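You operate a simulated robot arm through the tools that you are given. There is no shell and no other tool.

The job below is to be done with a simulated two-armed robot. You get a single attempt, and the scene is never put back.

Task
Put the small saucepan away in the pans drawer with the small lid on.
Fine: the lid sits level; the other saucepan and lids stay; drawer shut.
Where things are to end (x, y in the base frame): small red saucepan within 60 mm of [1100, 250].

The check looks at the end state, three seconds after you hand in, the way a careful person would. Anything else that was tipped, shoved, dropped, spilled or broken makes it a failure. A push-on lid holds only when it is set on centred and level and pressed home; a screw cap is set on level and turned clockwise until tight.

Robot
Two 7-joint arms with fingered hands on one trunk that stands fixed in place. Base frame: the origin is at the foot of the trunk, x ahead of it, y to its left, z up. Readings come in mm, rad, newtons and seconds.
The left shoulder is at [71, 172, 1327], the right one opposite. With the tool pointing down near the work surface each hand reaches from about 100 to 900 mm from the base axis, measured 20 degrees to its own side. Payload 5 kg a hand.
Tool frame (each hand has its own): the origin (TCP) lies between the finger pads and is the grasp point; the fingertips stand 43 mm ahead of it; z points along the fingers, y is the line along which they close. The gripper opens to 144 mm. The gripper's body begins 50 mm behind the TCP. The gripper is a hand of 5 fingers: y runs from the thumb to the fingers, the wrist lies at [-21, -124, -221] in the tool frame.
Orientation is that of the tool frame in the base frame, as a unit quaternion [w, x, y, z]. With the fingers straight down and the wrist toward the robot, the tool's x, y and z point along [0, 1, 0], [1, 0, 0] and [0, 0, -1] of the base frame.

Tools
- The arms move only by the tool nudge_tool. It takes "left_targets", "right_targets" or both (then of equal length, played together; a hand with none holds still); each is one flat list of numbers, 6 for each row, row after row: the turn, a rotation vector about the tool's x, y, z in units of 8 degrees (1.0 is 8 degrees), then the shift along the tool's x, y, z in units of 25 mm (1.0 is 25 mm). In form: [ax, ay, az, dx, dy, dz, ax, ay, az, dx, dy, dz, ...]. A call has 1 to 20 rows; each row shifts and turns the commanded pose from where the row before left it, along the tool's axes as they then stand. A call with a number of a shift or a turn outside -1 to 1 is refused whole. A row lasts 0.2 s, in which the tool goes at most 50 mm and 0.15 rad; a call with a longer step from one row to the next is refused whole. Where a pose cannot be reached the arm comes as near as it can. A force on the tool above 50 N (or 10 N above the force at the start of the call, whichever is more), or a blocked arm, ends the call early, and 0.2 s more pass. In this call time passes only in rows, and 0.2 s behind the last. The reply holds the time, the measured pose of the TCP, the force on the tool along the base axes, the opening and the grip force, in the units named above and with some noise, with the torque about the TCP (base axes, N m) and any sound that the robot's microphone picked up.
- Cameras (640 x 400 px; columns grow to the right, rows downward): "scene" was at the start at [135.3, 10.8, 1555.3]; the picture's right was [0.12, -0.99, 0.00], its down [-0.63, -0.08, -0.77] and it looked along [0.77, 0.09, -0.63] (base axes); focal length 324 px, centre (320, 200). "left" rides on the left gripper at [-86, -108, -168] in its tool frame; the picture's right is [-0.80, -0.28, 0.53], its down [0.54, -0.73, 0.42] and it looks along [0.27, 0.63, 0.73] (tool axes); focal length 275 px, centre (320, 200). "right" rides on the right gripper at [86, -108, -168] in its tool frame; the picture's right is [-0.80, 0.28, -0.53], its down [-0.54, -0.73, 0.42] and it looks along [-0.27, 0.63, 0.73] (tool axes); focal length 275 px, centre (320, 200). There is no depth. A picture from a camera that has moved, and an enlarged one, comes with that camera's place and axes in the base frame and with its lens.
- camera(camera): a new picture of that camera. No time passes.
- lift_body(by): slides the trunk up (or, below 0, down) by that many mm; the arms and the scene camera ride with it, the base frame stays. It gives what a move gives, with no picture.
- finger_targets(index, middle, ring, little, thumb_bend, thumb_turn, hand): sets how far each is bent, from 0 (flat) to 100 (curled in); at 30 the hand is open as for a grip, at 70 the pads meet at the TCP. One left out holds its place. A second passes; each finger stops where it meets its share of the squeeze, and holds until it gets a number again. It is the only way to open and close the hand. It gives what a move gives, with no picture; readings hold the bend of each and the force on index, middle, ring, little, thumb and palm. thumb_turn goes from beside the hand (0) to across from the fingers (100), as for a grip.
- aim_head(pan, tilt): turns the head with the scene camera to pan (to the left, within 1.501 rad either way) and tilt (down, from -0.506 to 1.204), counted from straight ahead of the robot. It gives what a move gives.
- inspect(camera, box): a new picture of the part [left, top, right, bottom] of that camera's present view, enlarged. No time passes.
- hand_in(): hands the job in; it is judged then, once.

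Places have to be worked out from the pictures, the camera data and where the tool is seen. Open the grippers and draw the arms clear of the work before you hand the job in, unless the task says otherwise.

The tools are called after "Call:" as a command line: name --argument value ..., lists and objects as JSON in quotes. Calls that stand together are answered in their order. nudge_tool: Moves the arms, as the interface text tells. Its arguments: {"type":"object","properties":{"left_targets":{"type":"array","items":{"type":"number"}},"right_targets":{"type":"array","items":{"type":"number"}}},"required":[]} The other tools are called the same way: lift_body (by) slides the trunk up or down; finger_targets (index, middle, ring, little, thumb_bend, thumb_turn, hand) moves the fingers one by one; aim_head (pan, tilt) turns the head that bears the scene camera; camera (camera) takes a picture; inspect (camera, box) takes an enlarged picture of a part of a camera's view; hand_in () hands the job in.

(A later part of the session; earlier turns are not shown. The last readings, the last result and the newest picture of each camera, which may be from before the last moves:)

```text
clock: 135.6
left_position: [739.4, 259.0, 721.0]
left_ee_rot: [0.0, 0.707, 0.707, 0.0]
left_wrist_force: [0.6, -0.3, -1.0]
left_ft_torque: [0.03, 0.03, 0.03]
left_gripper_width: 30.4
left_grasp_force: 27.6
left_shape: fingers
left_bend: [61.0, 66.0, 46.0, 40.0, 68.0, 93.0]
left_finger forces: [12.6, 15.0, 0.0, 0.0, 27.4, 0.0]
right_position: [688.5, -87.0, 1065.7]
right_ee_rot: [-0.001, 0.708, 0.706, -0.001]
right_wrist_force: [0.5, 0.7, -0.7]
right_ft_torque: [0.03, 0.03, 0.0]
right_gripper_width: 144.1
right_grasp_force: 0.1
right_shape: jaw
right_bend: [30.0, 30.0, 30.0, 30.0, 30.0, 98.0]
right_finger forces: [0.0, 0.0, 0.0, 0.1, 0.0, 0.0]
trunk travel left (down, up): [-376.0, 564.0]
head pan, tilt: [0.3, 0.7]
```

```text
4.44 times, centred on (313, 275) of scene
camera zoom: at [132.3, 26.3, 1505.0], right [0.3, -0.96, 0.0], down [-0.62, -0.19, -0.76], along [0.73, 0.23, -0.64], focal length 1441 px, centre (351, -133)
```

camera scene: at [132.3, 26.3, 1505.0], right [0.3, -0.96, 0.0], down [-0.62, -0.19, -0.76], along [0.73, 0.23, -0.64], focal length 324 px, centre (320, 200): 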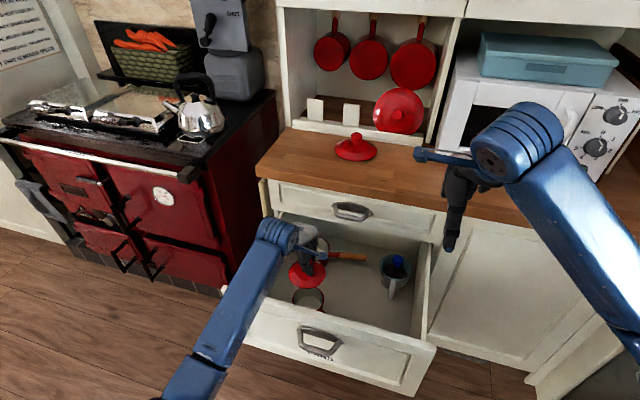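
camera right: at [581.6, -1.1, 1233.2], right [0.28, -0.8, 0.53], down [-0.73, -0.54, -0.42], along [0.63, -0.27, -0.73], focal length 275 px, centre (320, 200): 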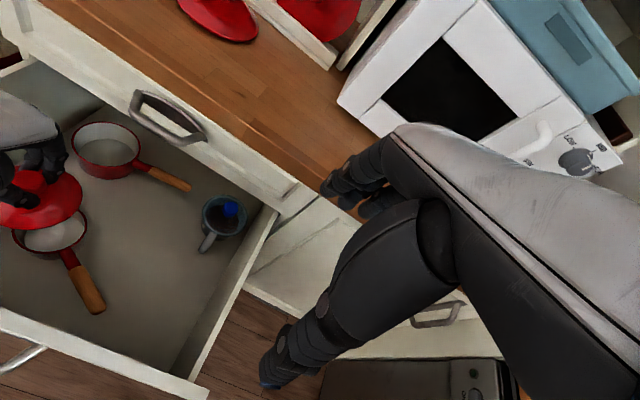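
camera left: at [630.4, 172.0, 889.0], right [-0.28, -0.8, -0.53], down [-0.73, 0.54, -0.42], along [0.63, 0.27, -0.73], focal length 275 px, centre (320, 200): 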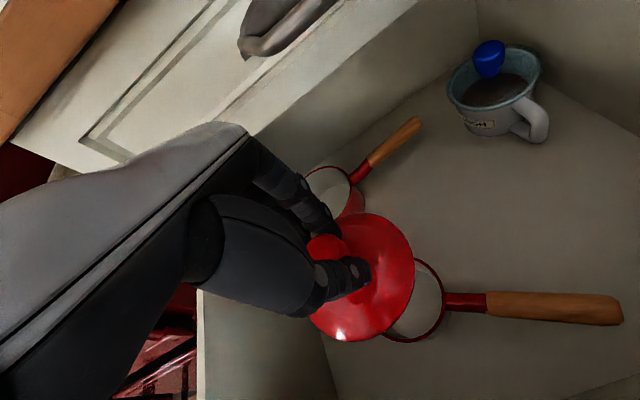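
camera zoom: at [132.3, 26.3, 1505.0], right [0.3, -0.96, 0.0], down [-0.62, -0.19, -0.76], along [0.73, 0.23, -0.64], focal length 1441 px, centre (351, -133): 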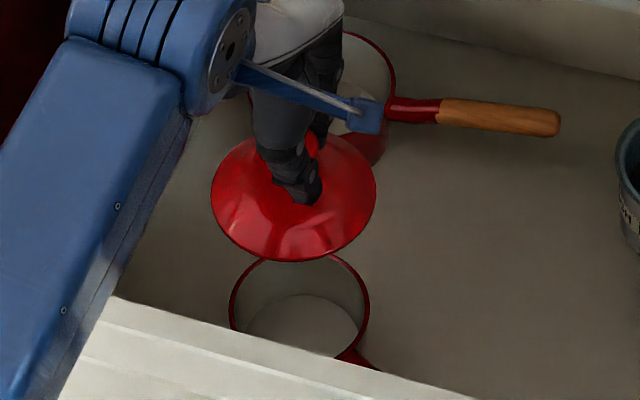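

The pan centre is confirmed; the lid needs to go about 2.5 mm toward -y. To keep the forearm well above the drawer front, I raise the trunk 100 mm and then lower with a straighter arm to just above the pan.

Call:
lift_body --by 100

Call:
nudge_tool --left_targets '[0, 0, 0, -0.02, 0, 0.6, 0, 0, 0, -0.02, 0, 0.8, 0, 0, 0, -0.02, 0, 0.8, 0, 0, 0, -0.02, 0, 0.8, 0, 0, 0, -0.02, 0, 0.8, 0, 0, 0, 0, 0, 0.8, 0, 0, 0, 0, 0, 0.8, 0, 0, 0, 0, 0, 0.8, 0, 0, 0, 0, 0, 0.8, 0, 0, 0, 0, 0, 0.8, 0, 0, 0, 0, 0, 0.6]'

Call:
camera --camera "scene"

Call:
camera --camera "left"

Call:
camera --camera "right"

```text
clock: 136.9
left_position: [739.3, 258.2, 820.1]
left_ee_rot: [0.001, 0.706, 0.708, -0.001]
left_wrist_force: [0.3, -0.1, -1.8]
left_ft_torque: [-0.01, 0.02, 0.04]
left_gripper_width: 30.3
left_grasp_force: 27.6
left_shape: fingers
left_bend: [61.0, 66.0, 46.0, 40.0, 68.0, 93.0]
left_finger forces: [12.7, 14.9, 0.0, 0.0, 27.5, 0.0]
right_position: [689.8, -86.7, 1165.2]
right_ee_rot: [0.0, 0.707, 0.707, 0.0]
right_wrist_force: [-0.2, -0.4, -0.3]
right_ft_torque: [0.0, -0.02, 0.01]
right_gripper_width: 144.0
right_grasp_force: 0.0
right_shape: jaw
right_bend: [30.0, 30.0, 30.0, 30.0, 30.0, 98.0]
right_finger forces: [0.1, 0.1, 0.0, 0.1, 0.0, 0.1]
trunk travel left (down, up): [-476.0, 464.0]
head pan, tilt: [0.3, 0.7]
```

```text
clock: 139.3
left_position: [738.8, 256.6, 610.1]
left_ee_rot: [0.0, 0.707, 0.708, 0.0]
left_wrist_force: [0.4, -0.4, -1.6]
left_ft_torque: [0.01, 0.05, 0.0]
left_gripper_width: 30.1
left_grasp_force: 27.5
left_shape: fingers
left_bend: [61.0, 66.0, 46.0, 40.0, 69.0, 93.0]
left_finger forces: [12.6, 15.0, 0.0, 0.0, 27.5, 0.0]
right_position: [689.7, -87.2, 1166.2]
right_ee_rot: [-0.001, 0.707, 0.707, -0.001]
right_wrist_force: [-0.2, -1.1, 1.5]
right_ft_torque: [0.04, -0.02, -0.02]
right_gripper_width: 143.8
right_grasp_force: 0.1
right_shape: jaw
right_bend: [30.0, 30.0, 30.0, 30.0, 30.0, 98.0]
right_finger forces: [0.1, 0.0, 0.0, 0.0, 0.1, 0.0]
trunk travel left (down, up): [-476.0, 464.0]
head pan, tilt: [0.3, 0.7]
```

```text
taken
camera scene: at [132.0, 25.7, 1604.9], right [0.3, -0.96, 0.0], down [-0.62, -0.19, -0.76], along [0.73, 0.23, -0.64], focal length 324 px, centre (320, 200)
```

scene: 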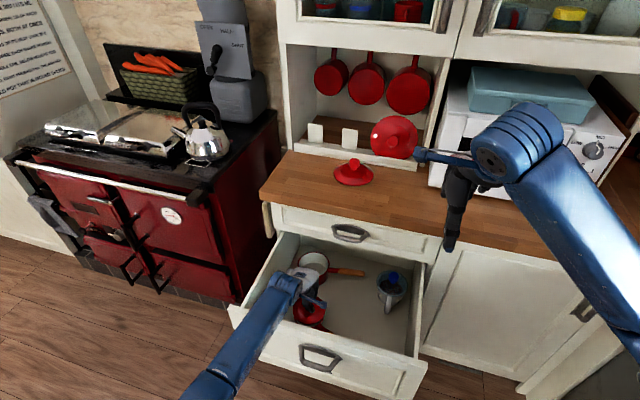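

```text
taken
camera left: at [630.1, 169.3, 778.3], right [-0.28, -0.8, -0.53], down [-0.73, 0.54, -0.42], along [0.63, 0.27, -0.73], focal length 275 px, centre (320, 200)
```

left: 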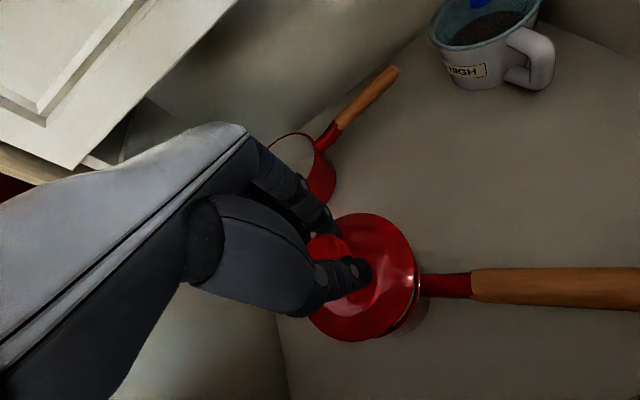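

```text
taken
camera right: at [581.3, -1.5, 1333.1], right [0.28, -0.8, 0.53], down [-0.73, -0.54, -0.42], along [0.62, -0.27, -0.73], focal length 275 px, centre (320, 200)
```

right: 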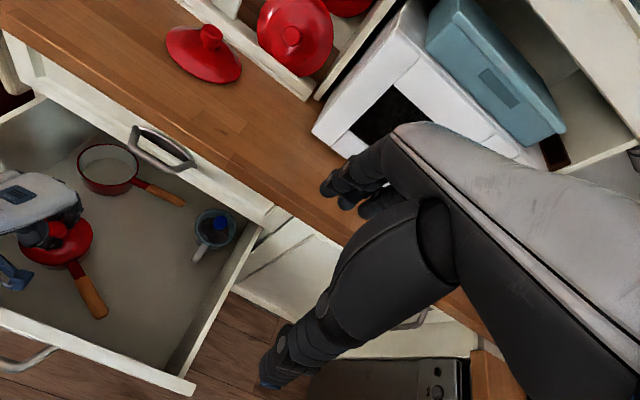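

The lid is now about 28 mm above the rim at the aligned position. I check the gap and centring from all three cameras.

Call:
inspect --camera "left" --box '[300, 200, 460, 350]'

Call:
inspect --camera "right" --box '[0, 170, 128, 290]'

Call:
inspect --camera "scene" --box '[260, 250, 356, 345]'

```text
2.67 times, centred on (380, 275) of left
camera zoom: at [630.1, 169.3, 778.3], right [-0.28, -0.8, -0.53], down [-0.73, 0.54, -0.42], along [0.63, 0.27, -0.73], focal length 734 px, centre (160, 0)
```

zoom: 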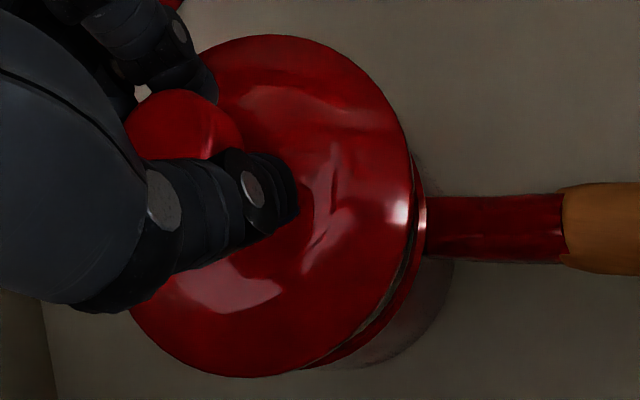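

```text
3.33 times, centred on (64, 230) of right
camera zoom: at [581.3, -1.5, 1333.1], right [0.28, -0.8, 0.53], down [-0.73, -0.54, -0.42], along [0.62, -0.27, -0.73], focal length 918 px, centre (1173, 100)
```

zoom: 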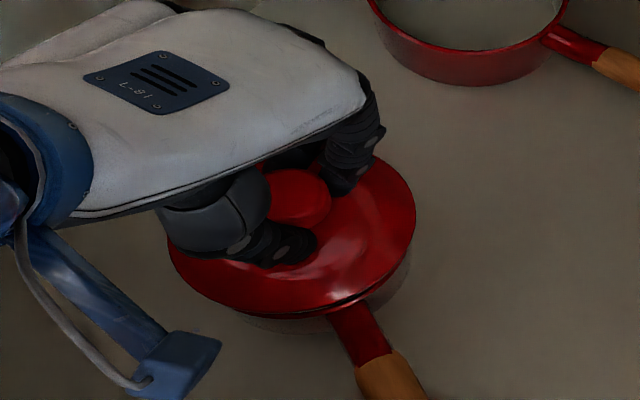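

```text
4.21 times, centred on (308, 298) of scene
camera zoom: at [132.0, 25.7, 1604.9], right [0.3, -0.96, 0.0], down [-0.62, -0.19, -0.76], along [0.73, 0.23, -0.64], focal length 1366 px, centre (370, -210)
```

zoom: 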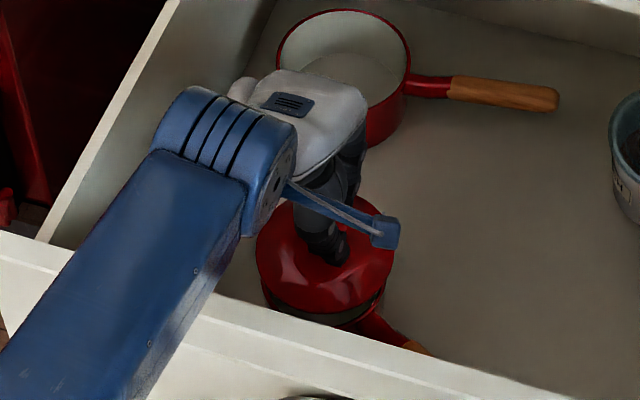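

Lid and pan agree to within about 1 mm. I lower gently, watching the force.

Call:
nudge_tool --left_targets '[0, 0, 0, 0, 0, 0.3, 0, 0, 0, 0, 0, 0.3, 0, 0, 0, 0, 0, 0.2]'

Call:
nudge_tool --left_targets '[0, 0, 0, 0, 0, 0.16]'

Call:
nudge_tool --left_targets '[0, 0, 0, 0, 0, 0.16]'

Call:
inspect --camera "left" --box '[300, 200, 460, 350]'

```text
clock: 140.1
left_position: [738.6, 256.2, 590.5]
left_ee_rot: [0.0, 0.706, 0.708, 0.0]
left_wrist_force: [-1.2, 1.1, -0.4]
left_ft_torque: [-0.02, -0.06, -0.02]
left_gripper_width: 30.4
left_grasp_force: 27.9
left_shape: fingers
left_bend: [61.0, 66.0, 46.0, 40.0, 69.0, 93.0]
left_finger forces: [12.6, 15.0, 0.0, 0.1, 27.5, 0.0]
right_position: [689.0, -87.9, 1164.9]
right_ee_rot: [-0.001, 0.707, 0.707, -0.001]
right_wrist_force: [0.4, 0.8, -0.5]
right_ft_torque: [0.01, -0.03, 0.03]
right_gripper_width: 144.0
right_grasp_force: 0.1
right_shape: jaw
right_bend: [30.0, 30.0, 30.0, 30.0, 30.0, 98.0]
right_finger forces: [0.1, 0.0, 0.1, 0.0, 0.0, 0.0]
trunk travel left (down, up): [-476.0, 464.0]
head pan, tilt: [0.3, 0.7]
```

```text
clock: 140.5
left_position: [739.0, 256.4, 586.5]
left_ee_rot: [0.0, 0.707, 0.708, 0.0]
left_wrist_force: [-0.6, 0.9, -1.0]
left_ft_torque: [0.02, 0.01, -0.04]
left_gripper_width: 30.3
left_grasp_force: 27.7
left_shape: fingers
left_bend: [61.0, 66.0, 46.0, 40.0, 69.0, 93.0]
left_finger forces: [12.5, 15.0, 0.0, 0.0, 27.5, 0.0]
right_position: [688.7, -86.8, 1166.1]
right_ee_rot: [0.0, 0.707, 0.708, 0.0]
right_wrist_force: [0.3, -0.2, 0.6]
right_ft_torque: [0.0, -0.02, -0.01]
right_gripper_width: 144.2
right_grasp_force: 0.1
right_shape: jaw
right_bend: [30.0, 30.0, 30.0, 30.0, 30.0, 98.0]
right_finger forces: [0.0, 0.0, 0.0, 0.0, 0.1, 0.0]
trunk travel left (down, up): [-476.0, 464.0]
head pan, tilt: [0.3, 0.7]
```

```text
clock: 140.9
left_position: [737.1, 256.2, 583.2]
left_ee_rot: [-0.001, 0.707, 0.707, 0.001]
left_wrist_force: [1.1, -0.4, -1.4]
left_ft_torque: [0.01, 0.0, -0.01]
left_gripper_width: 30.3
left_grasp_force: 27.2
left_shape: fingers
left_bend: [61.0, 66.0, 46.0, 40.0, 69.0, 93.0]
left_finger forces: [12.6, 14.9, 0.0, 0.0, 27.4, 0.1]
right_position: [689.1, -86.2, 1165.2]
right_ee_rot: [0.0, 0.707, 0.707, 0.0]
right_wrist_force: [0.4, 0.0, -0.3]
right_ft_torque: [0.03, 0.0, -0.02]
right_gripper_width: 143.8
right_grasp_force: 0.0
right_shape: jaw
right_bend: [30.0, 30.0, 30.0, 30.0, 30.0, 98.0]
right_finger forces: [0.1, 0.1, 0.0, 0.0, 0.1, 0.0]
trunk travel left (down, up): [-476.0, 464.0]
head pan, tilt: [0.3, 0.7]
```

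```text
2.67 times, centred on (380, 275) of left
camera zoom: at [628.8, 169.3, 751.2], right [-0.28, -0.8, -0.53], down [-0.73, 0.54, -0.42], along [0.63, 0.27, -0.73], focal length 734 px, centre (160, 0)
```

zoom: 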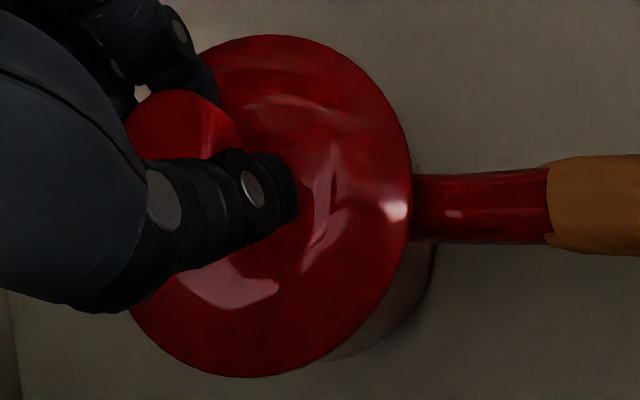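

No contact yet at z 583. I keep lowering in small steps.

Call:
nudge_tool --left_targets '[0, 0, 0, 0, 0, 0.14]'

Call:
nudge_tool --left_targets '[0, 0, 0, 0, 0, 0.14]'

Call:
nudge_tool --left_targets '[0, 0, 0, 0, 0, 0.14]'

```text
clock: 141.3
left_position: [738.1, 256.1, 579.2]
left_ee_rot: [0.001, 0.706, 0.708, 0.0]
left_wrist_force: [0.3, 1.4, 1.9]
left_ft_torque: [-0.08, 0.14, -0.04]
left_gripper_width: 30.1
left_grasp_force: 28.2
left_shape: fingers
left_bend: [61.0, 66.0, 46.0, 40.0, 69.0, 93.0]
left_finger forces: [12.6, 15.6, 0.0, 0.0, 28.3, 0.0]
right_position: [688.4, -87.1, 1165.3]
right_ee_rot: [-0.001, 0.707, 0.707, -0.001]
right_wrist_force: [0.8, -0.2, 0.3]
right_ft_torque: [-0.04, 0.02, -0.02]
right_gripper_width: 144.0
right_grasp_force: 0.1
right_shape: jaw
right_bend: [30.0, 30.0, 30.0, 30.0, 30.0, 98.0]
right_finger forces: [0.1, 0.0, 0.0, 0.0, 0.0, 0.1]
trunk travel left (down, up): [-476.0, 464.0]
head pan, tilt: [0.3, 0.7]
```

```text
clock: 141.7
left_position: [738.1, 257.0, 578.2]
left_ee_rot: [0.001, 0.707, 0.708, 0.001]
left_wrist_force: [-1.1, 2.8, 12.3]
left_ft_torque: [-0.19, 0.29, -0.11]
left_gripper_width: 29.8
left_grasp_force: 30.5
left_shape: fingers
left_bend: [60.0, 66.0, 46.0, 40.0, 70.0, 93.0]
left_finger forces: [13.3, 17.0, 0.0, 0.0, 30.7, 0.1]
right_position: [687.2, -86.8, 1166.2]
right_ee_rot: [-0.001, 0.708, 0.707, -0.001]
right_wrist_force: [0.0, 0.3, 1.2]
right_ft_torque: [0.0, 0.02, 0.0]
right_gripper_width: 143.9
right_grasp_force: 0.0
right_shape: jaw
right_bend: [30.0, 30.0, 30.0, 30.0, 30.0, 98.0]
right_finger forces: [0.1, 0.0, 0.0, 0.1, 0.0, 0.0]
trunk travel left (down, up): [-476.0, 464.0]
head pan, tilt: [0.3, 0.7]
```

```text
clock: 142.1
left_position: [739.2, 255.4, 577.8]
left_ee_rot: [0.003, 0.707, 0.707, 0.003]
left_wrist_force: [-1.7, 5.0, 28.5]
left_ft_torque: [-0.24, 0.15, -0.13]
left_gripper_width: 29.6
left_grasp_force: 33.7
left_shape: fingers
left_bend: [60.0, 66.0, 46.0, 40.0, 71.0, 93.0]
left_finger forces: [14.2, 19.1, 0.0, 0.1, 32.8, 0.0]
right_position: [686.4, -88.1, 1166.8]
right_ee_rot: [0.0, 0.707, 0.707, 0.001]
right_wrist_force: [0.1, 0.0, 0.2]
right_ft_torque: [-0.01, -0.02, 0.0]
right_gripper_width: 143.6
right_grasp_force: 0.1
right_shape: jaw
right_bend: [30.0, 30.0, 30.0, 30.0, 30.0, 98.0]
right_finger forces: [0.1, 0.1, 0.0, 0.1, 0.0, 0.0]
trunk travel left (down, up): [-476.0, 464.0]
head pan, tilt: [0.3, 0.7]
```

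Contact at z about 578, with 28 N now. I stop pressing and look at whether the lid has seated over the rim.

Call:
inspect --camera "left" --box '[320, 200, 460, 360]'

Call:
inspect --camera "right" --box '[20, 200, 116, 290]'

Call:
inspect --camera "scene" --box '[280, 280, 344, 340]'

```text
2.50 times, centred on (390, 280) of left
camera zoom: at [630.3, 169.1, 744.4], right [-0.28, -0.8, -0.54], down [-0.72, 0.54, -0.43], along [0.63, 0.27, -0.73], focal length 688 px, centre (145, 0)
```

zoom: 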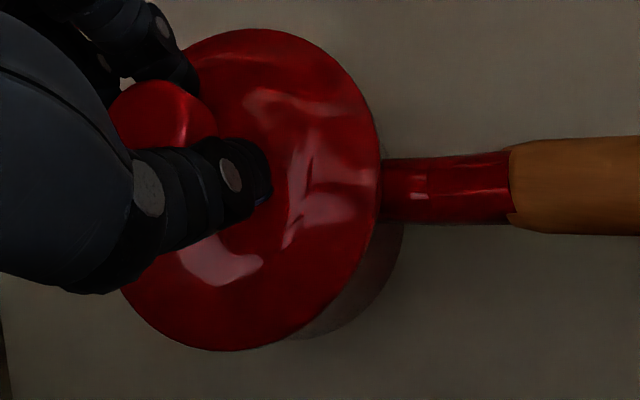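

```text
4.44 times, centred on (68, 245) of right
camera zoom: at [578.1, -2.1, 1335.0], right [0.28, -0.8, 0.53], down [-0.73, -0.54, -0.42], along [0.63, -0.27, -0.73], focal length 1224 px, centre (1440, 0)
```

zoom: 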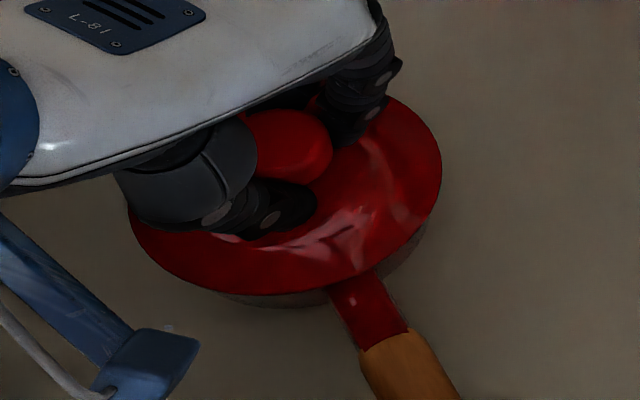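

```text
6.67 times, centred on (312, 310) of scene
camera zoom: at [128.2, 24.9, 1605.6], right [0.3, -0.96, 0.0], down [-0.61, -0.19, -0.77], along [0.73, 0.23, -0.64], focal length 2162 px, centre (373, -533)
```

zoom: 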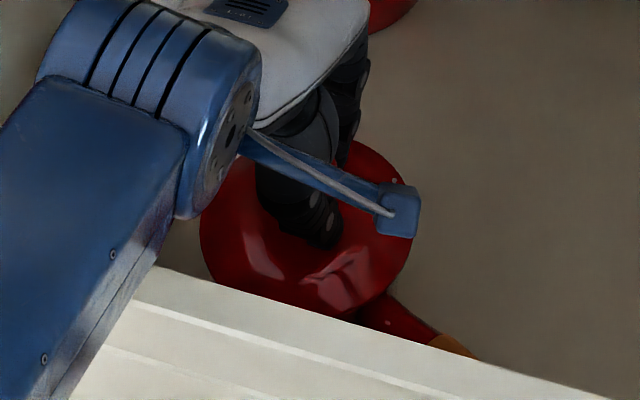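

The lid looks flush all around. To press it home I push a bit harder while still holding it level, staying under the 50 N limit.

Call:
nudge_tool --left_targets '[0, 0, 0, 0, 0, 0.12]'

Call:
nudge_tool --left_targets '[0, 0, 0, 0, 0, 0.08]'

```text
clock: 142.5
left_position: [739.4, 255.3, 575.4]
left_ee_rot: [0.004, 0.706, 0.708, 0.003]
left_wrist_force: [3.0, 5.6, 35.4]
left_ft_torque: [0.11, 0.25, -0.19]
left_gripper_width: 28.7
left_grasp_force: 37.6
left_shape: fingers
left_bend: [60.0, 65.0, 46.0, 40.0, 71.0, 93.0]
left_finger forces: [12.1, 25.4, 0.0, 0.1, 38.7, 0.0]
right_position: [685.7, -87.5, 1168.7]
right_ee_rot: [0.001, 0.708, 0.707, 0.0]
right_wrist_force: [0.6, -1.0, 0.6]
right_ft_torque: [0.02, -0.01, 0.03]
right_gripper_width: 143.9
right_grasp_force: 0.0
right_shape: jaw
right_bend: [30.0, 30.0, 30.0, 30.0, 30.0, 98.0]
right_finger forces: [0.0, 0.1, 0.1, 0.1, 0.0, 0.1]
trunk travel left (down, up): [-476.0, 464.0]
head pan, tilt: [0.3, 0.7]
```

```text
clock: 142.8
left_position: [744.4, 254.1, 574.0]
left_ee_rot: [0.005, 0.707, 0.707, 0.005]
left_wrist_force: [-0.5, 0.6, 18.7]
left_ft_torque: [-0.12, 0.14, -0.11]
left_gripper_width: 28.6
left_grasp_force: 33.7
left_shape: fingers
left_bend: [60.0, 65.0, 46.0, 40.0, 72.0, 93.0]
left_finger forces: [13.0, 21.8, 0.1, 0.0, 32.7, 0.0]
right_position: [689.0, -87.2, 1165.4]
right_ee_rot: [-0.001, 0.707, 0.707, 0.0]
right_wrist_force: [0.4, 0.1, 0.1]
right_ft_torque: [-0.02, 0.03, 0.01]
right_gripper_width: 143.9
right_grasp_force: 0.0
right_shape: jaw
right_bend: [30.0, 30.0, 30.0, 30.0, 30.0, 98.0]
right_finger forces: [0.1, 0.0, 0.0, 0.1, 0.0, 0.0]
trunk travel left (down, up): [-476.0, 464.0]
head pan, tilt: [0.3, 0.7]
stopped in row 1 (left hand): the force on the tool passed its limit at 50 N (the readings are from after the stop); the commanded pose is now the measured one
```

The force peaked at 50 N and the hand moved down 4 mm, and slightly forward. I check whether the lid seated or something slid.

Call:
inspect --camera "left" --box '[320, 200, 460, 360]'

Call:
inspect --camera "right" --box '[20, 200, 116, 290]'

Call:
inspect --camera "scene" --box '[280, 280, 344, 340]'

```text
2.50 times, centred on (390, 280) of left
camera zoom: at [633.3, 168.3, 741.9], right [-0.28, -0.8, -0.54], down [-0.72, 0.54, -0.43], along [0.64, 0.27, -0.72], focal length 688 px, centre (145, 0)
```

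zoom: 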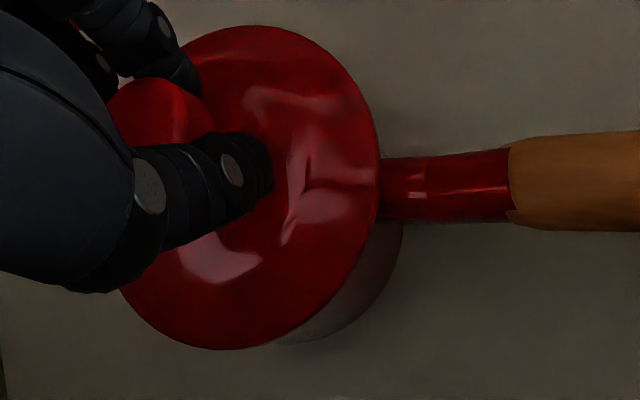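

```text
4.44 times, centred on (68, 245) of right
camera zoom: at [580.0, -2.1, 1333.3], right [0.28, -0.8, 0.53], down [-0.73, -0.54, -0.42], along [0.63, -0.27, -0.73], focal length 1224 px, centre (1440, 0)
```

zoom: 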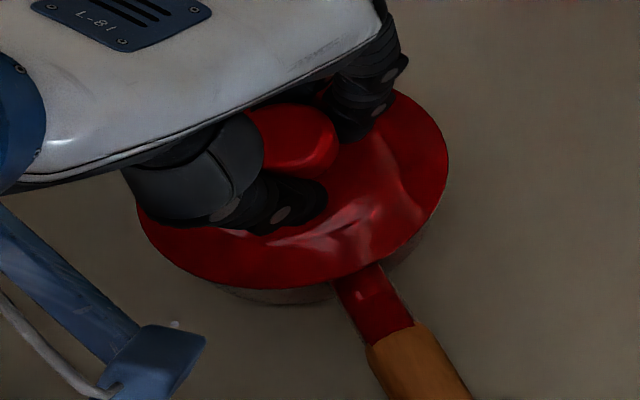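

```text
6.67 times, centred on (312, 310) of scene
camera zoom: at [130.4, 25.2, 1604.6], right [0.29, -0.96, 0.0], down [-0.62, -0.19, -0.77], along [0.73, 0.23, -0.64], focal length 2162 px, centre (373, -533)
```

zoom: 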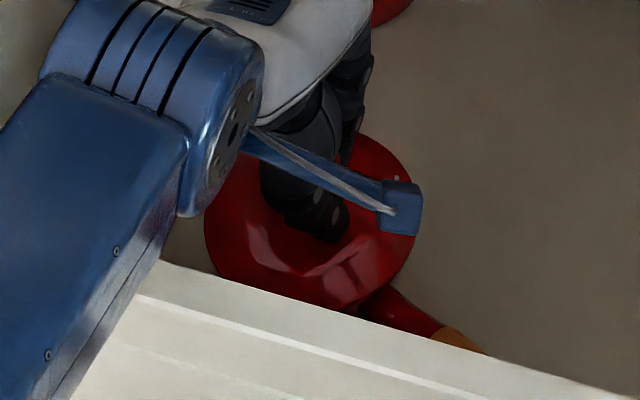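

Lid and pan moved together by about 5 mm and remain aligned. I ease the pressure, open the hand and lift it clear so I can inspect the lid properly.

Call:
nudge_tool --left_targets '[0, 0, 0, 0, 0, -0.1]'

Call:
finger_targets --hand "left" --index 48 --middle 48 --thumb_bend 48

Call:
nudge_tool --left_targets '[0, 0, 0, 0, 0, -0.6, 0, 0, 0, 0, 0, -0.8, 0, 0, 0, 0, 0, -0.8, 0, 0, 0, 0, 0, -0.8, 0, 0, 0, 0, 0, -0.8, 0, 0, 0, 0, 0, -0.8, 0, 0, 0, 0, 0, -0.8]'

Call:
camera --camera "left"

Call:
inspect --camera "right" --box '[0, 180, 128, 300]'

Call:
inspect --camera "scene" --box '[270, 270, 350, 345]'

```text
clock: 143.2
left_position: [740.9, 255.7, 575.6]
left_ee_rot: [0.002, 0.707, 0.708, 0.002]
left_wrist_force: [0.8, 0.8, 13.4]
left_ft_torque: [-0.03, -0.03, -0.07]
left_gripper_width: 28.4
left_grasp_force: 31.7
left_shape: fingers
left_bend: [60.0, 65.0, 46.0, 40.0, 72.0, 92.0]
left_finger forces: [13.4, 21.2, 0.1, 0.0, 30.1, 0.0]
right_position: [688.0, -87.6, 1165.6]
right_ee_rot: [0.0, 0.707, 0.707, 0.0]
right_wrist_force: [-0.5, 0.3, 0.8]
right_ft_torque: [0.0, 0.03, 0.03]
right_gripper_width: 144.2
right_grasp_force: 0.1
right_shape: jaw
right_bend: [30.0, 30.0, 30.0, 30.0, 30.0, 98.0]
right_finger forces: [0.1, 0.0, 0.0, 0.1, 0.0, 0.1]
trunk travel left (down, up): [-476.0, 464.0]
head pan, tilt: [0.3, 0.7]
```

```text
clock: 144.2
left_position: [739.2, 254.9, 574.9]
left_ee_rot: [0.003, 0.707, 0.708, 0.002]
left_wrist_force: [-0.3, 0.1, -0.2]
left_ft_torque: [-0.01, 0.0, 0.04]
left_gripper_width: 85.1
left_grasp_force: 0.1
left_shape: fingers
left_bend: [48.0, 48.0, 46.0, 40.0, 48.0, 97.0]
left_finger forces: [0.1, 0.1, 0.0, 0.0, 0.0, 0.0]
right_position: [688.7, -87.5, 1165.5]
right_ee_rot: [-0.001, 0.707, 0.708, 0.0]
right_wrist_force: [-0.8, -0.4, -0.1]
right_ft_torque: [0.0, 0.0, 0.0]
right_gripper_width: 144.2
right_grasp_force: 0.2
right_shape: jaw
right_bend: [30.0, 30.0, 30.0, 30.0, 30.0, 98.0]
right_finger forces: [0.1, 0.0, 0.0, 0.0, 0.0, 0.1]
trunk travel left (down, up): [-476.0, 464.0]
head pan, tilt: [0.3, 0.7]
```

```text
clock: 145.8
left_position: [741.8, 255.9, 710.1]
left_ee_rot: [0.001, 0.707, 0.708, 0.002]
left_wrist_force: [-0.4, -0.6, -0.2]
left_ft_torque: [0.01, -0.01, 0.0]
left_gripper_width: 85.4
left_grasp_force: 0.2
left_shape: fingers
left_bend: [48.0, 48.0, 46.0, 40.0, 48.0, 97.0]
left_finger forces: [0.0, 0.0, 0.0, 0.0, 0.1, 0.1]
right_position: [687.8, -87.9, 1166.3]
right_ee_rot: [0.0, 0.707, 0.707, 0.0]
right_wrist_force: [-0.5, -0.5, -0.2]
right_ft_torque: [-0.02, 0.0, 0.01]
right_gripper_width: 144.1
right_grasp_force: 0.1
right_shape: jaw
right_bend: [30.0, 30.0, 30.0, 30.0, 30.0, 98.0]
right_finger forces: [0.0, 0.0, 0.0, 0.0, 0.0, 0.0]
trunk travel left (down, up): [-476.0, 464.0]
head pan, tilt: [0.3, 0.7]
```

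```text
taken
camera left: at [631.4, 169.5, 877.8], right [-0.28, -0.8, -0.54], down [-0.72, 0.54, -0.43], along [0.63, 0.27, -0.73], focal length 275 px, centre (320, 200)
```

left: 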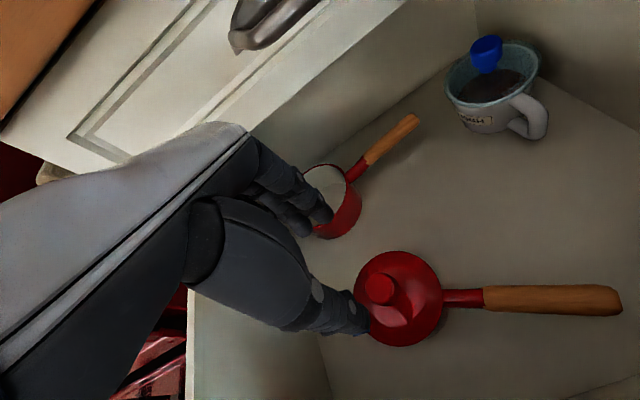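

```text
3.33 times, centred on (64, 240) of right
camera zoom: at [580.5, -1.7, 1333.4], right [0.28, -0.8, 0.53], down [-0.73, -0.54, -0.42], along [0.63, -0.27, -0.73], focal length 918 px, centre (1173, 67)
```

zoom: 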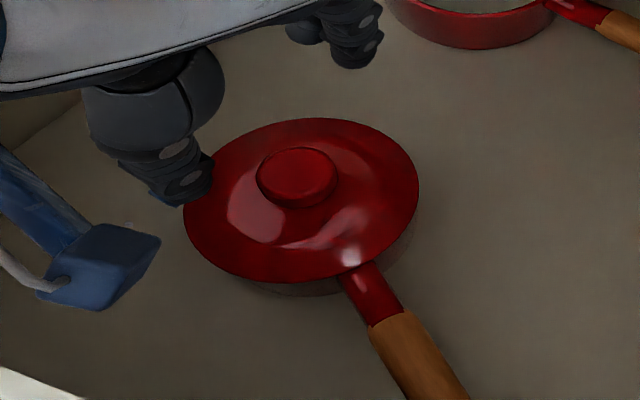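

```text
5.33 times, centred on (310, 308) of scene
camera zoom: at [131.1, 25.5, 1605.0], right [0.3, -0.96, 0.0], down [-0.62, -0.19, -0.76], along [0.73, 0.23, -0.64], focal length 1730 px, centre (373, -373)
```

zoom: 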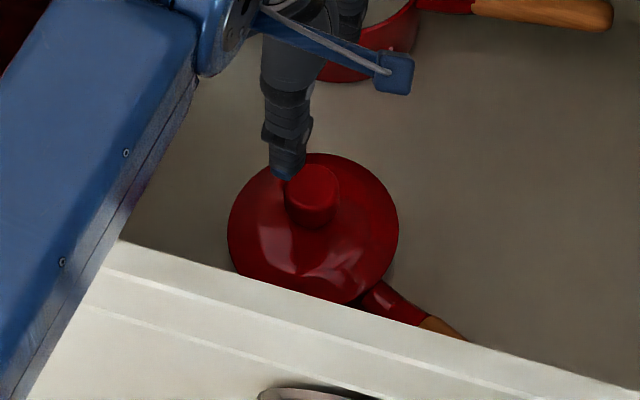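

The lid looks centred and level on the pan. To be sure it is home, I make a closed-finger "beak" and press straight down on the knob.

Call:
finger_targets --hand "left" --index 72 --middle 72 --ring 72 --little 72 --thumb_bend 72

Call:
inspect --camera "left" --box '[240, 160, 500, 380]'

Call:
inspect --camera "right" --box '[0, 170, 128, 290]'

```text
clock: 146.8
left_position: [741.3, 256.9, 709.8]
left_ee_rot: [0.002, 0.706, 0.708, 0.001]
left_wrist_force: [-0.8, 0.2, 0.1]
left_ft_torque: [0.0, 0.04, 0.02]
left_gripper_width: 3.1
left_grasp_force: 0.0
left_shape: fingers
left_bend: [72.0, 72.0, 72.0, 72.0, 71.0, 97.0]
left_finger forces: [0.1, 0.1, 0.0, 0.0, 0.0, 0.0]
right_position: [689.6, -87.0, 1164.8]
right_ee_rot: [-0.001, 0.708, 0.707, 0.0]
right_wrist_force: [0.4, 0.2, -0.1]
right_ft_torque: [-0.01, 0.01, 0.02]
right_gripper_width: 143.9
right_grasp_force: 0.1
right_shape: jaw
right_bend: [30.0, 30.0, 30.0, 30.0, 30.0, 98.0]
right_finger forces: [0.1, 0.0, 0.0, 0.1, 0.0, 0.0]
trunk travel left (down, up): [-476.0, 464.0]
head pan, tilt: [0.3, 0.7]
```

```text
1.82 times, centred on (370, 270) of left
camera zoom: at [631.7, 169.3, 877.6], right [-0.28, -0.8, -0.53], down [-0.72, 0.54, -0.43], along [0.63, 0.27, -0.73], focal length 500 px, centre (229, 73)
```

zoom: 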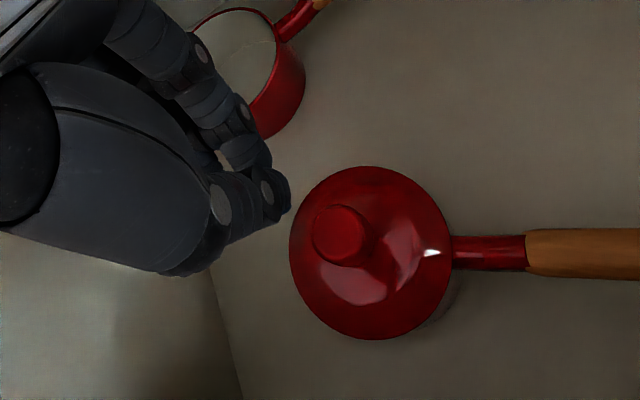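

```text
3.33 times, centred on (64, 230) of right
camera zoom: at [580.8, -1.6, 1333.3], right [0.28, -0.8, 0.53], down [-0.73, -0.54, -0.42], along [0.63, -0.27, -0.73], focal length 918 px, centre (1173, 100)
```

zoom: 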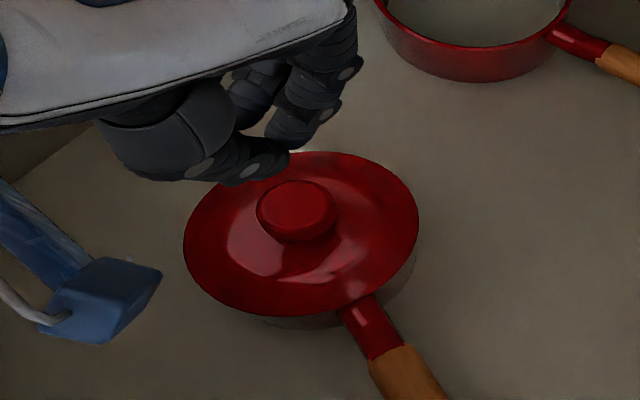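

Pan and lid sit together at about (740, 256), concentric within measuring error. I bring the closed fingertips down onto the knob.

Call:
nudge_tool --left_targets '[0, 0, 0, -0.1, 0, 0.8, 0, 0, 0, 0, 0, 0.8, 0, 0, 0, 0, 0, 0.8, 0, 0, 0, 0, 0, 0.8, 0, 0, 0, 0, 0, 0.8]'

Call:
nudge_tool --left_targets '[0, 0, 0, 0, 0, 0.2]'

Call:
nudge_tool --left_targets '[0, 0, 0, 0, 0, 0.2]'

Call:
inspect --camera "right" --box '[0, 170, 128, 290]'

```text
clock: 148.0
left_position: [740.5, 255.5, 609.3]
left_ee_rot: [0.002, 0.707, 0.707, 0.003]
left_wrist_force: [0.3, 0.2, 0.0]
left_ft_torque: [-0.01, 0.01, 0.03]
left_gripper_width: 2.5
left_grasp_force: 0.1
left_shape: fingers
left_bend: [72.0, 72.0, 72.0, 72.0, 71.0, 97.0]
left_finger forces: [0.0, 0.1, 0.0, 0.0, 0.1, 0.1]
right_position: [689.1, -87.6, 1165.1]
right_ee_rot: [-0.001, 0.707, 0.707, -0.001]
right_wrist_force: [0.4, -0.3, 0.4]
right_ft_torque: [-0.01, 0.0, 0.01]
right_gripper_width: 143.9
right_grasp_force: 0.1
right_shape: jaw
right_bend: [30.0, 30.0, 30.0, 30.0, 30.0, 98.0]
right_finger forces: [0.1, 0.0, 0.0, 0.0, 0.0, 0.1]
trunk travel left (down, up): [-476.0, 464.0]
head pan, tilt: [0.3, 0.7]
```

```text
clock: 148.4
left_position: [740.0, 254.3, 603.9]
left_ee_rot: [0.001, 0.706, 0.709, 0.002]
left_wrist_force: [-0.5, 0.2, -0.2]
left_ft_torque: [-0.01, 0.01, -0.05]
left_gripper_width: 2.6
left_grasp_force: 0.2
left_shape: fingers
left_bend: [72.0, 72.0, 72.0, 72.0, 71.0, 97.0]
left_finger forces: [0.0, 0.1, 0.0, 0.1, 0.1, 0.0]
right_position: [687.7, -87.3, 1165.1]
right_ee_rot: [-0.001, 0.707, 0.707, -0.001]
right_wrist_force: [-0.6, 0.5, 0.8]
right_ft_torque: [-0.03, 0.02, 0.02]
right_gripper_width: 143.9
right_grasp_force: 0.0
right_shape: jaw
right_bend: [30.0, 30.0, 30.0, 30.0, 30.0, 98.0]
right_finger forces: [0.0, 0.0, 0.0, 0.0, 0.0, 0.1]
trunk travel left (down, up): [-476.0, 464.0]
head pan, tilt: [0.3, 0.7]
```

```text
clock: 148.8
left_position: [740.1, 252.8, 604.5]
left_ee_rot: [0.005, 0.707, 0.707, 0.004]
left_wrist_force: [-2.4, 0.7, 21.9]
left_ft_torque: [-0.13, 0.4, -0.02]
left_gripper_width: 2.1
left_grasp_force: 13.4
left_shape: fingers
left_bend: [72.0, 72.0, 72.0, 72.0, 72.0, 98.0]
left_finger forces: [0.0, 0.0, 0.0, 0.0, 26.7, 0.0]
right_position: [687.1, -88.9, 1167.0]
right_ee_rot: [0.0, 0.707, 0.707, 0.0]
right_wrist_force: [-0.4, -0.4, 0.9]
right_ft_torque: [0.0, 0.0, -0.04]
right_gripper_width: 143.8
right_grasp_force: 0.0
right_shape: jaw
right_bend: [30.0, 30.0, 30.0, 30.0, 30.0, 98.0]
right_finger forces: [0.0, 0.1, 0.0, 0.0, 0.0, 0.0]
trunk travel left (down, up): [-476.0, 464.0]
head pan, tilt: [0.3, 0.7]
```

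```text
3.33 times, centred on (64, 230) of right
camera zoom: at [578.4, -2.3, 1334.8], right [0.28, -0.8, 0.53], down [-0.73, -0.54, -0.42], along [0.63, -0.27, -0.73], focal length 918 px, centre (1173, 100)
```

zoom: 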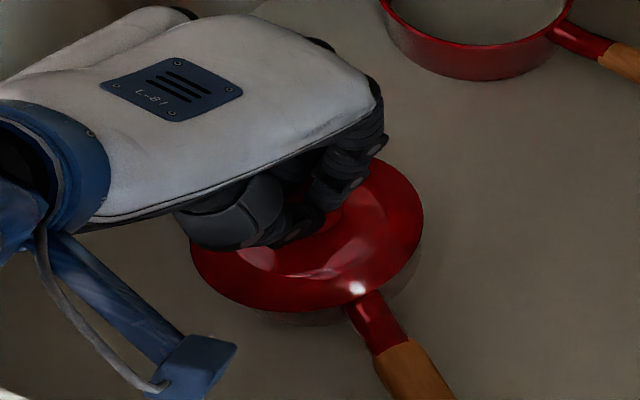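

The thumb tip touches the knob about 18 mm in front of its centre (22 N). I lift slightly, shift forward so the thumb is over the middle of the knob, and press again.

Call:
nudge_tool --left_targets '[0, 0, 0, 0, 0, -0.5, 0, 0, 0, 0.08, 0.6, 0]'

Call:
nudge_tool --left_targets '[0, 0, 0, 0, 0, 0.35]'

Call:
nudge_tool --left_targets '[0, 0, 0, 0, 0, 0.2]'

```text
clock: 149.4
left_position: [754.4, 256.5, 612.9]
left_ee_rot: [0.001, 0.706, 0.708, 0.001]
left_wrist_force: [-0.4, -0.4, 0.2]
left_ft_torque: [-0.04, -0.03, 0.02]
left_gripper_width: 2.6
left_grasp_force: 0.1
left_shape: fingers
left_bend: [72.0, 72.0, 72.0, 72.0, 71.0, 97.0]
left_finger forces: [0.1, 0.0, 0.1, 0.0, 0.0, 0.0]
right_position: [688.2, -87.2, 1164.7]
right_ee_rot: [-0.001, 0.707, 0.708, -0.001]
right_wrist_force: [-0.3, -0.3, 0.0]
right_ft_torque: [0.01, 0.01, -0.01]
right_gripper_width: 143.7
right_grasp_force: 0.1
right_shape: jaw
right_bend: [30.0, 30.0, 30.0, 30.0, 30.0, 98.0]
right_finger forces: [0.0, 0.0, 0.0, 0.1, 0.1, 0.0]
trunk travel left (down, up): [-476.0, 464.0]
head pan, tilt: [0.3, 0.7]
```

```text
clock: 149.8
left_position: [755.9, 255.9, 605.6]
left_ee_rot: [0.003, 0.707, 0.708, 0.002]
left_wrist_force: [-0.8, -0.4, 4.1]
left_ft_torque: [-0.06, 0.07, 0.0]
left_gripper_width: 2.7
left_grasp_force: 3.5
left_shape: fingers
left_bend: [72.0, 72.0, 72.0, 72.0, 71.0, 97.0]
left_finger forces: [0.0, 0.1, 0.0, 0.0, 7.5, 0.0]
right_position: [689.0, -87.0, 1165.4]
right_ee_rot: [-0.001, 0.707, 0.707, -0.001]
right_wrist_force: [-0.9, 0.1, 0.9]
right_ft_torque: [-0.01, 0.0, -0.01]
right_gripper_width: 143.9
right_grasp_force: 0.1
right_shape: jaw
right_bend: [30.0, 30.0, 30.0, 30.0, 30.0, 98.0]
right_finger forces: [0.0, 0.0, 0.1, 0.0, 0.0, 0.0]
trunk travel left (down, up): [-476.0, 464.0]
head pan, tilt: [0.3, 0.7]
```

```text
clock: 150.2
left_position: [757.2, 256.4, 603.2]
left_ee_rot: [0.005, 0.706, 0.708, 0.004]
left_wrist_force: [-1.9, 2.2, 30.8]
left_ft_torque: [-0.39, 0.47, -0.04]
left_gripper_width: 1.5
left_grasp_force: 18.7
left_shape: fingers
left_bend: [72.0, 72.0, 72.0, 72.0, 72.0, 98.0]
left_finger forces: [0.0, 0.1, 0.0, 0.0, 37.5, 0.0]
right_position: [685.6, -88.8, 1168.6]
right_ee_rot: [0.0, 0.707, 0.707, 0.001]
right_wrist_force: [0.0, 0.0, 0.6]
right_ft_torque: [-0.01, 0.0, 0.02]
right_gripper_width: 143.9
right_grasp_force: 0.1
right_shape: jaw
right_bend: [30.0, 30.0, 30.0, 30.0, 30.0, 98.0]
right_finger forces: [0.0, 0.1, 0.0, 0.0, 0.0, 0.0]
trunk travel left (down, up): [-476.0, 464.0]
head pan, tilt: [0.3, 0.7]
```

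31 N now with no further travel, so the lid is at a firm stop. One slightly harder push, then I lift off.

Call:
nudge_tool --left_targets '[0, 0, 0, 0.3, 0, -0.1]'

Call:
nudge_tool --left_targets '[0, 0, 0, 0.1, 0, 0.2]'

Call:
nudge_tool --left_targets '[0, 0, 0, 0, 0, 0.1]'

```text
clock: 150.6
left_position: [756.8, 259.9, 603.6]
left_ee_rot: [0.005, 0.707, 0.707, 0.003]
left_wrist_force: [1.1, -8.2, 27.4]
left_ft_torque: [-0.65, 0.12, 0.05]
left_gripper_width: 1.8
left_grasp_force: 13.9
left_shape: fingers
left_bend: [72.0, 72.0, 72.0, 72.0, 73.0, 96.0]
left_finger forces: [0.0, 0.0, 0.0, 0.1, 28.5, 0.0]
right_position: [686.5, -89.5, 1166.8]
right_ee_rot: [0.0, 0.708, 0.706, 0.0]
right_wrist_force: [-0.9, -0.2, 0.7]
right_ft_torque: [0.03, 0.01, 0.0]
right_gripper_width: 143.5
right_grasp_force: 0.1
right_shape: jaw
right_bend: [30.0, 30.0, 30.0, 30.0, 30.0, 98.0]
right_finger forces: [0.0, 0.0, 0.0, 0.1, 0.1, 0.0]
trunk travel left (down, up): [-476.0, 464.0]
head pan, tilt: [0.3, 0.7]
```

```text
clock: 151.2
left_position: [763.6, 264.3, 604.2]
left_ee_rot: [0.01, 0.706, 0.708, 0.006]
left_wrist_force: [-2.6, -4.4, 26.2]
left_ft_torque: [-0.43, 0.39, 0.01]
left_gripper_width: 2.0
left_grasp_force: 15.6
left_shape: fingers
left_bend: [72.0, 72.0, 72.0, 72.0, 73.0, 96.0]
left_finger forces: [0.1, 0.0, 0.0, 0.0, 30.9, 0.0]
right_position: [688.7, -86.1, 1166.8]
right_ee_rot: [0.0, 0.706, 0.708, 0.0]
right_wrist_force: [0.9, -0.3, 0.6]
right_ft_torque: [0.01, 0.0, 0.03]
right_gripper_width: 144.0
right_grasp_force: 0.1
right_shape: jaw
right_bend: [30.0, 30.0, 30.0, 30.0, 30.0, 98.0]
right_finger forces: [0.0, 0.0, 0.0, 0.0, 0.0, 0.0]
trunk travel left (down, up): [-476.0, 464.0]
head pan, tilt: [0.3, 0.7]
stopped in row 1 (left hand): the force on the tool passed its limit at 52 N (the readings are from after the stop); the commanded pose is now the measured one
```

```text
clock: 151.6
left_position: [761.7, 264.8, 602.3]
left_ee_rot: [0.01, 0.706, 0.708, 0.007]
left_wrist_force: [0.6, -2.3, 41.2]
left_ft_torque: [-0.6, 0.02, 0.0]
left_gripper_width: 1.9
left_grasp_force: 26.8
left_shape: fingers
left_bend: [72.0, 72.0, 72.0, 72.0, 73.0, 96.0]
left_finger forces: [18.8, 0.0, 0.0, 0.0, 34.5, 0.0]
right_position: [685.8, -87.1, 1168.8]
right_ee_rot: [0.0, 0.707, 0.707, 0.0]
right_wrist_force: [0.1, -0.5, 0.0]
right_ft_torque: [0.02, 0.03, -0.02]
right_gripper_width: 144.2
right_grasp_force: 0.0
right_shape: jaw
right_bend: [30.0, 30.0, 30.0, 30.0, 30.0, 98.0]
right_finger forces: [0.0, 0.0, 0.0, 0.1, 0.0, 0.1]
trunk travel left (down, up): [-476.0, 464.0]
head pan, tilt: [0.3, 0.7]
```

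I have pressed with about 50 N. Now I lift straight off and inspect.

Call:
nudge_tool --left_targets '[0, 0, 0, 0, 0, -0.4, 0, 0, 0, 0, 0, -0.8, 0, 0, 0, 0, 0, -0.8, 0, 0, 0, 0, 0, -0.8, 0, 0, 0, 0, 0, -0.8, 0, 0, 0, 0, 0, -0.8, 0, 0, 0, 0, 0, -0.8, 0, 0, 0, 0, 0, -0.8]'

Call:
inspect --camera "left" --box '[340, 220, 500, 360]'

Call:
inspect --camera "right" --box '[20, 180, 132, 290]'

Call:
inspect --camera "scene" --box '[270, 270, 350, 345]'

```text
clock: 153.4
left_position: [757.3, 264.0, 747.1]
left_ee_rot: [0.006, 0.707, 0.708, 0.003]
left_wrist_force: [-0.6, -0.1, -0.1]
left_ft_torque: [-0.01, 0.0, -0.01]
left_gripper_width: 2.6
left_grasp_force: 0.0
left_shape: fingers
left_bend: [72.0, 72.0, 72.0, 72.0, 72.0, 97.0]
left_finger forces: [0.1, 0.0, 0.0, 0.0, 0.1, 0.0]
right_position: [687.4, -86.3, 1165.6]
right_ee_rot: [-0.001, 0.707, 0.707, -0.001]
right_wrist_force: [0.3, 0.1, 0.3]
right_ft_torque: [0.05, -0.04, 0.0]
right_gripper_width: 143.9
right_grasp_force: 0.0
right_shape: jaw
right_bend: [30.0, 30.0, 30.0, 30.0, 30.0, 98.0]
right_finger forces: [0.0, 0.0, 0.0, 0.1, 0.0, 0.1]
trunk travel left (down, up): [-476.0, 464.0]
head pan, tilt: [0.3, 0.7]
```

```text
2.86 times, centred on (420, 290) of left
camera zoom: at [647.0, 179.6, 914.3], right [-0.28, -0.8, -0.53], down [-0.72, 0.54, -0.43], along [0.64, 0.27, -0.72], focal length 786 px, centre (34, -57)
```

zoom: 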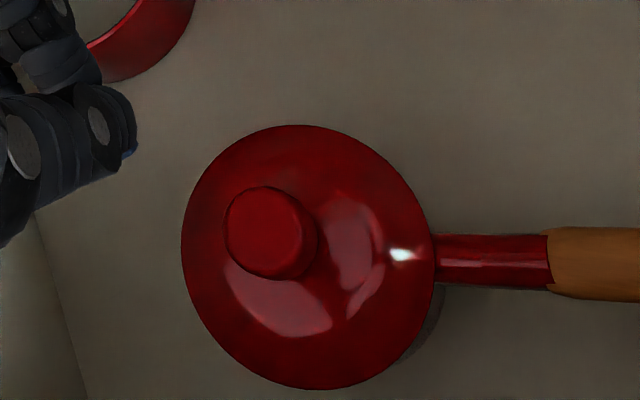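

```text
3.64 times, centred on (76, 235) of right
camera zoom: at [580.4, -0.8, 1333.5], right [0.29, -0.8, 0.53], down [-0.73, -0.54, -0.42], along [0.63, -0.27, -0.73], focal length 1001 px, centre (1207, 73)
```

zoom: 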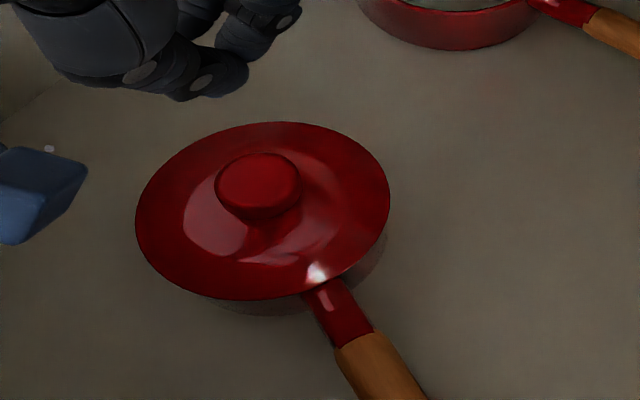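

```text
5.33 times, centred on (310, 308) of scene
camera zoom: at [131.1, 25.4, 1605.0], right [0.3, -0.96, 0.0], down [-0.62, -0.19, -0.76], along [0.73, 0.23, -0.64], focal length 1730 px, centre (373, -373)
```

zoom: 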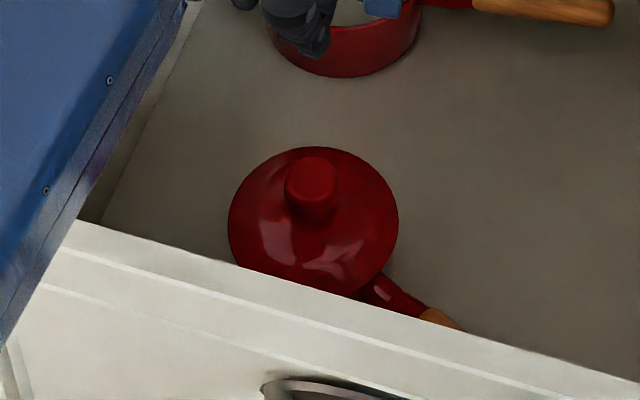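

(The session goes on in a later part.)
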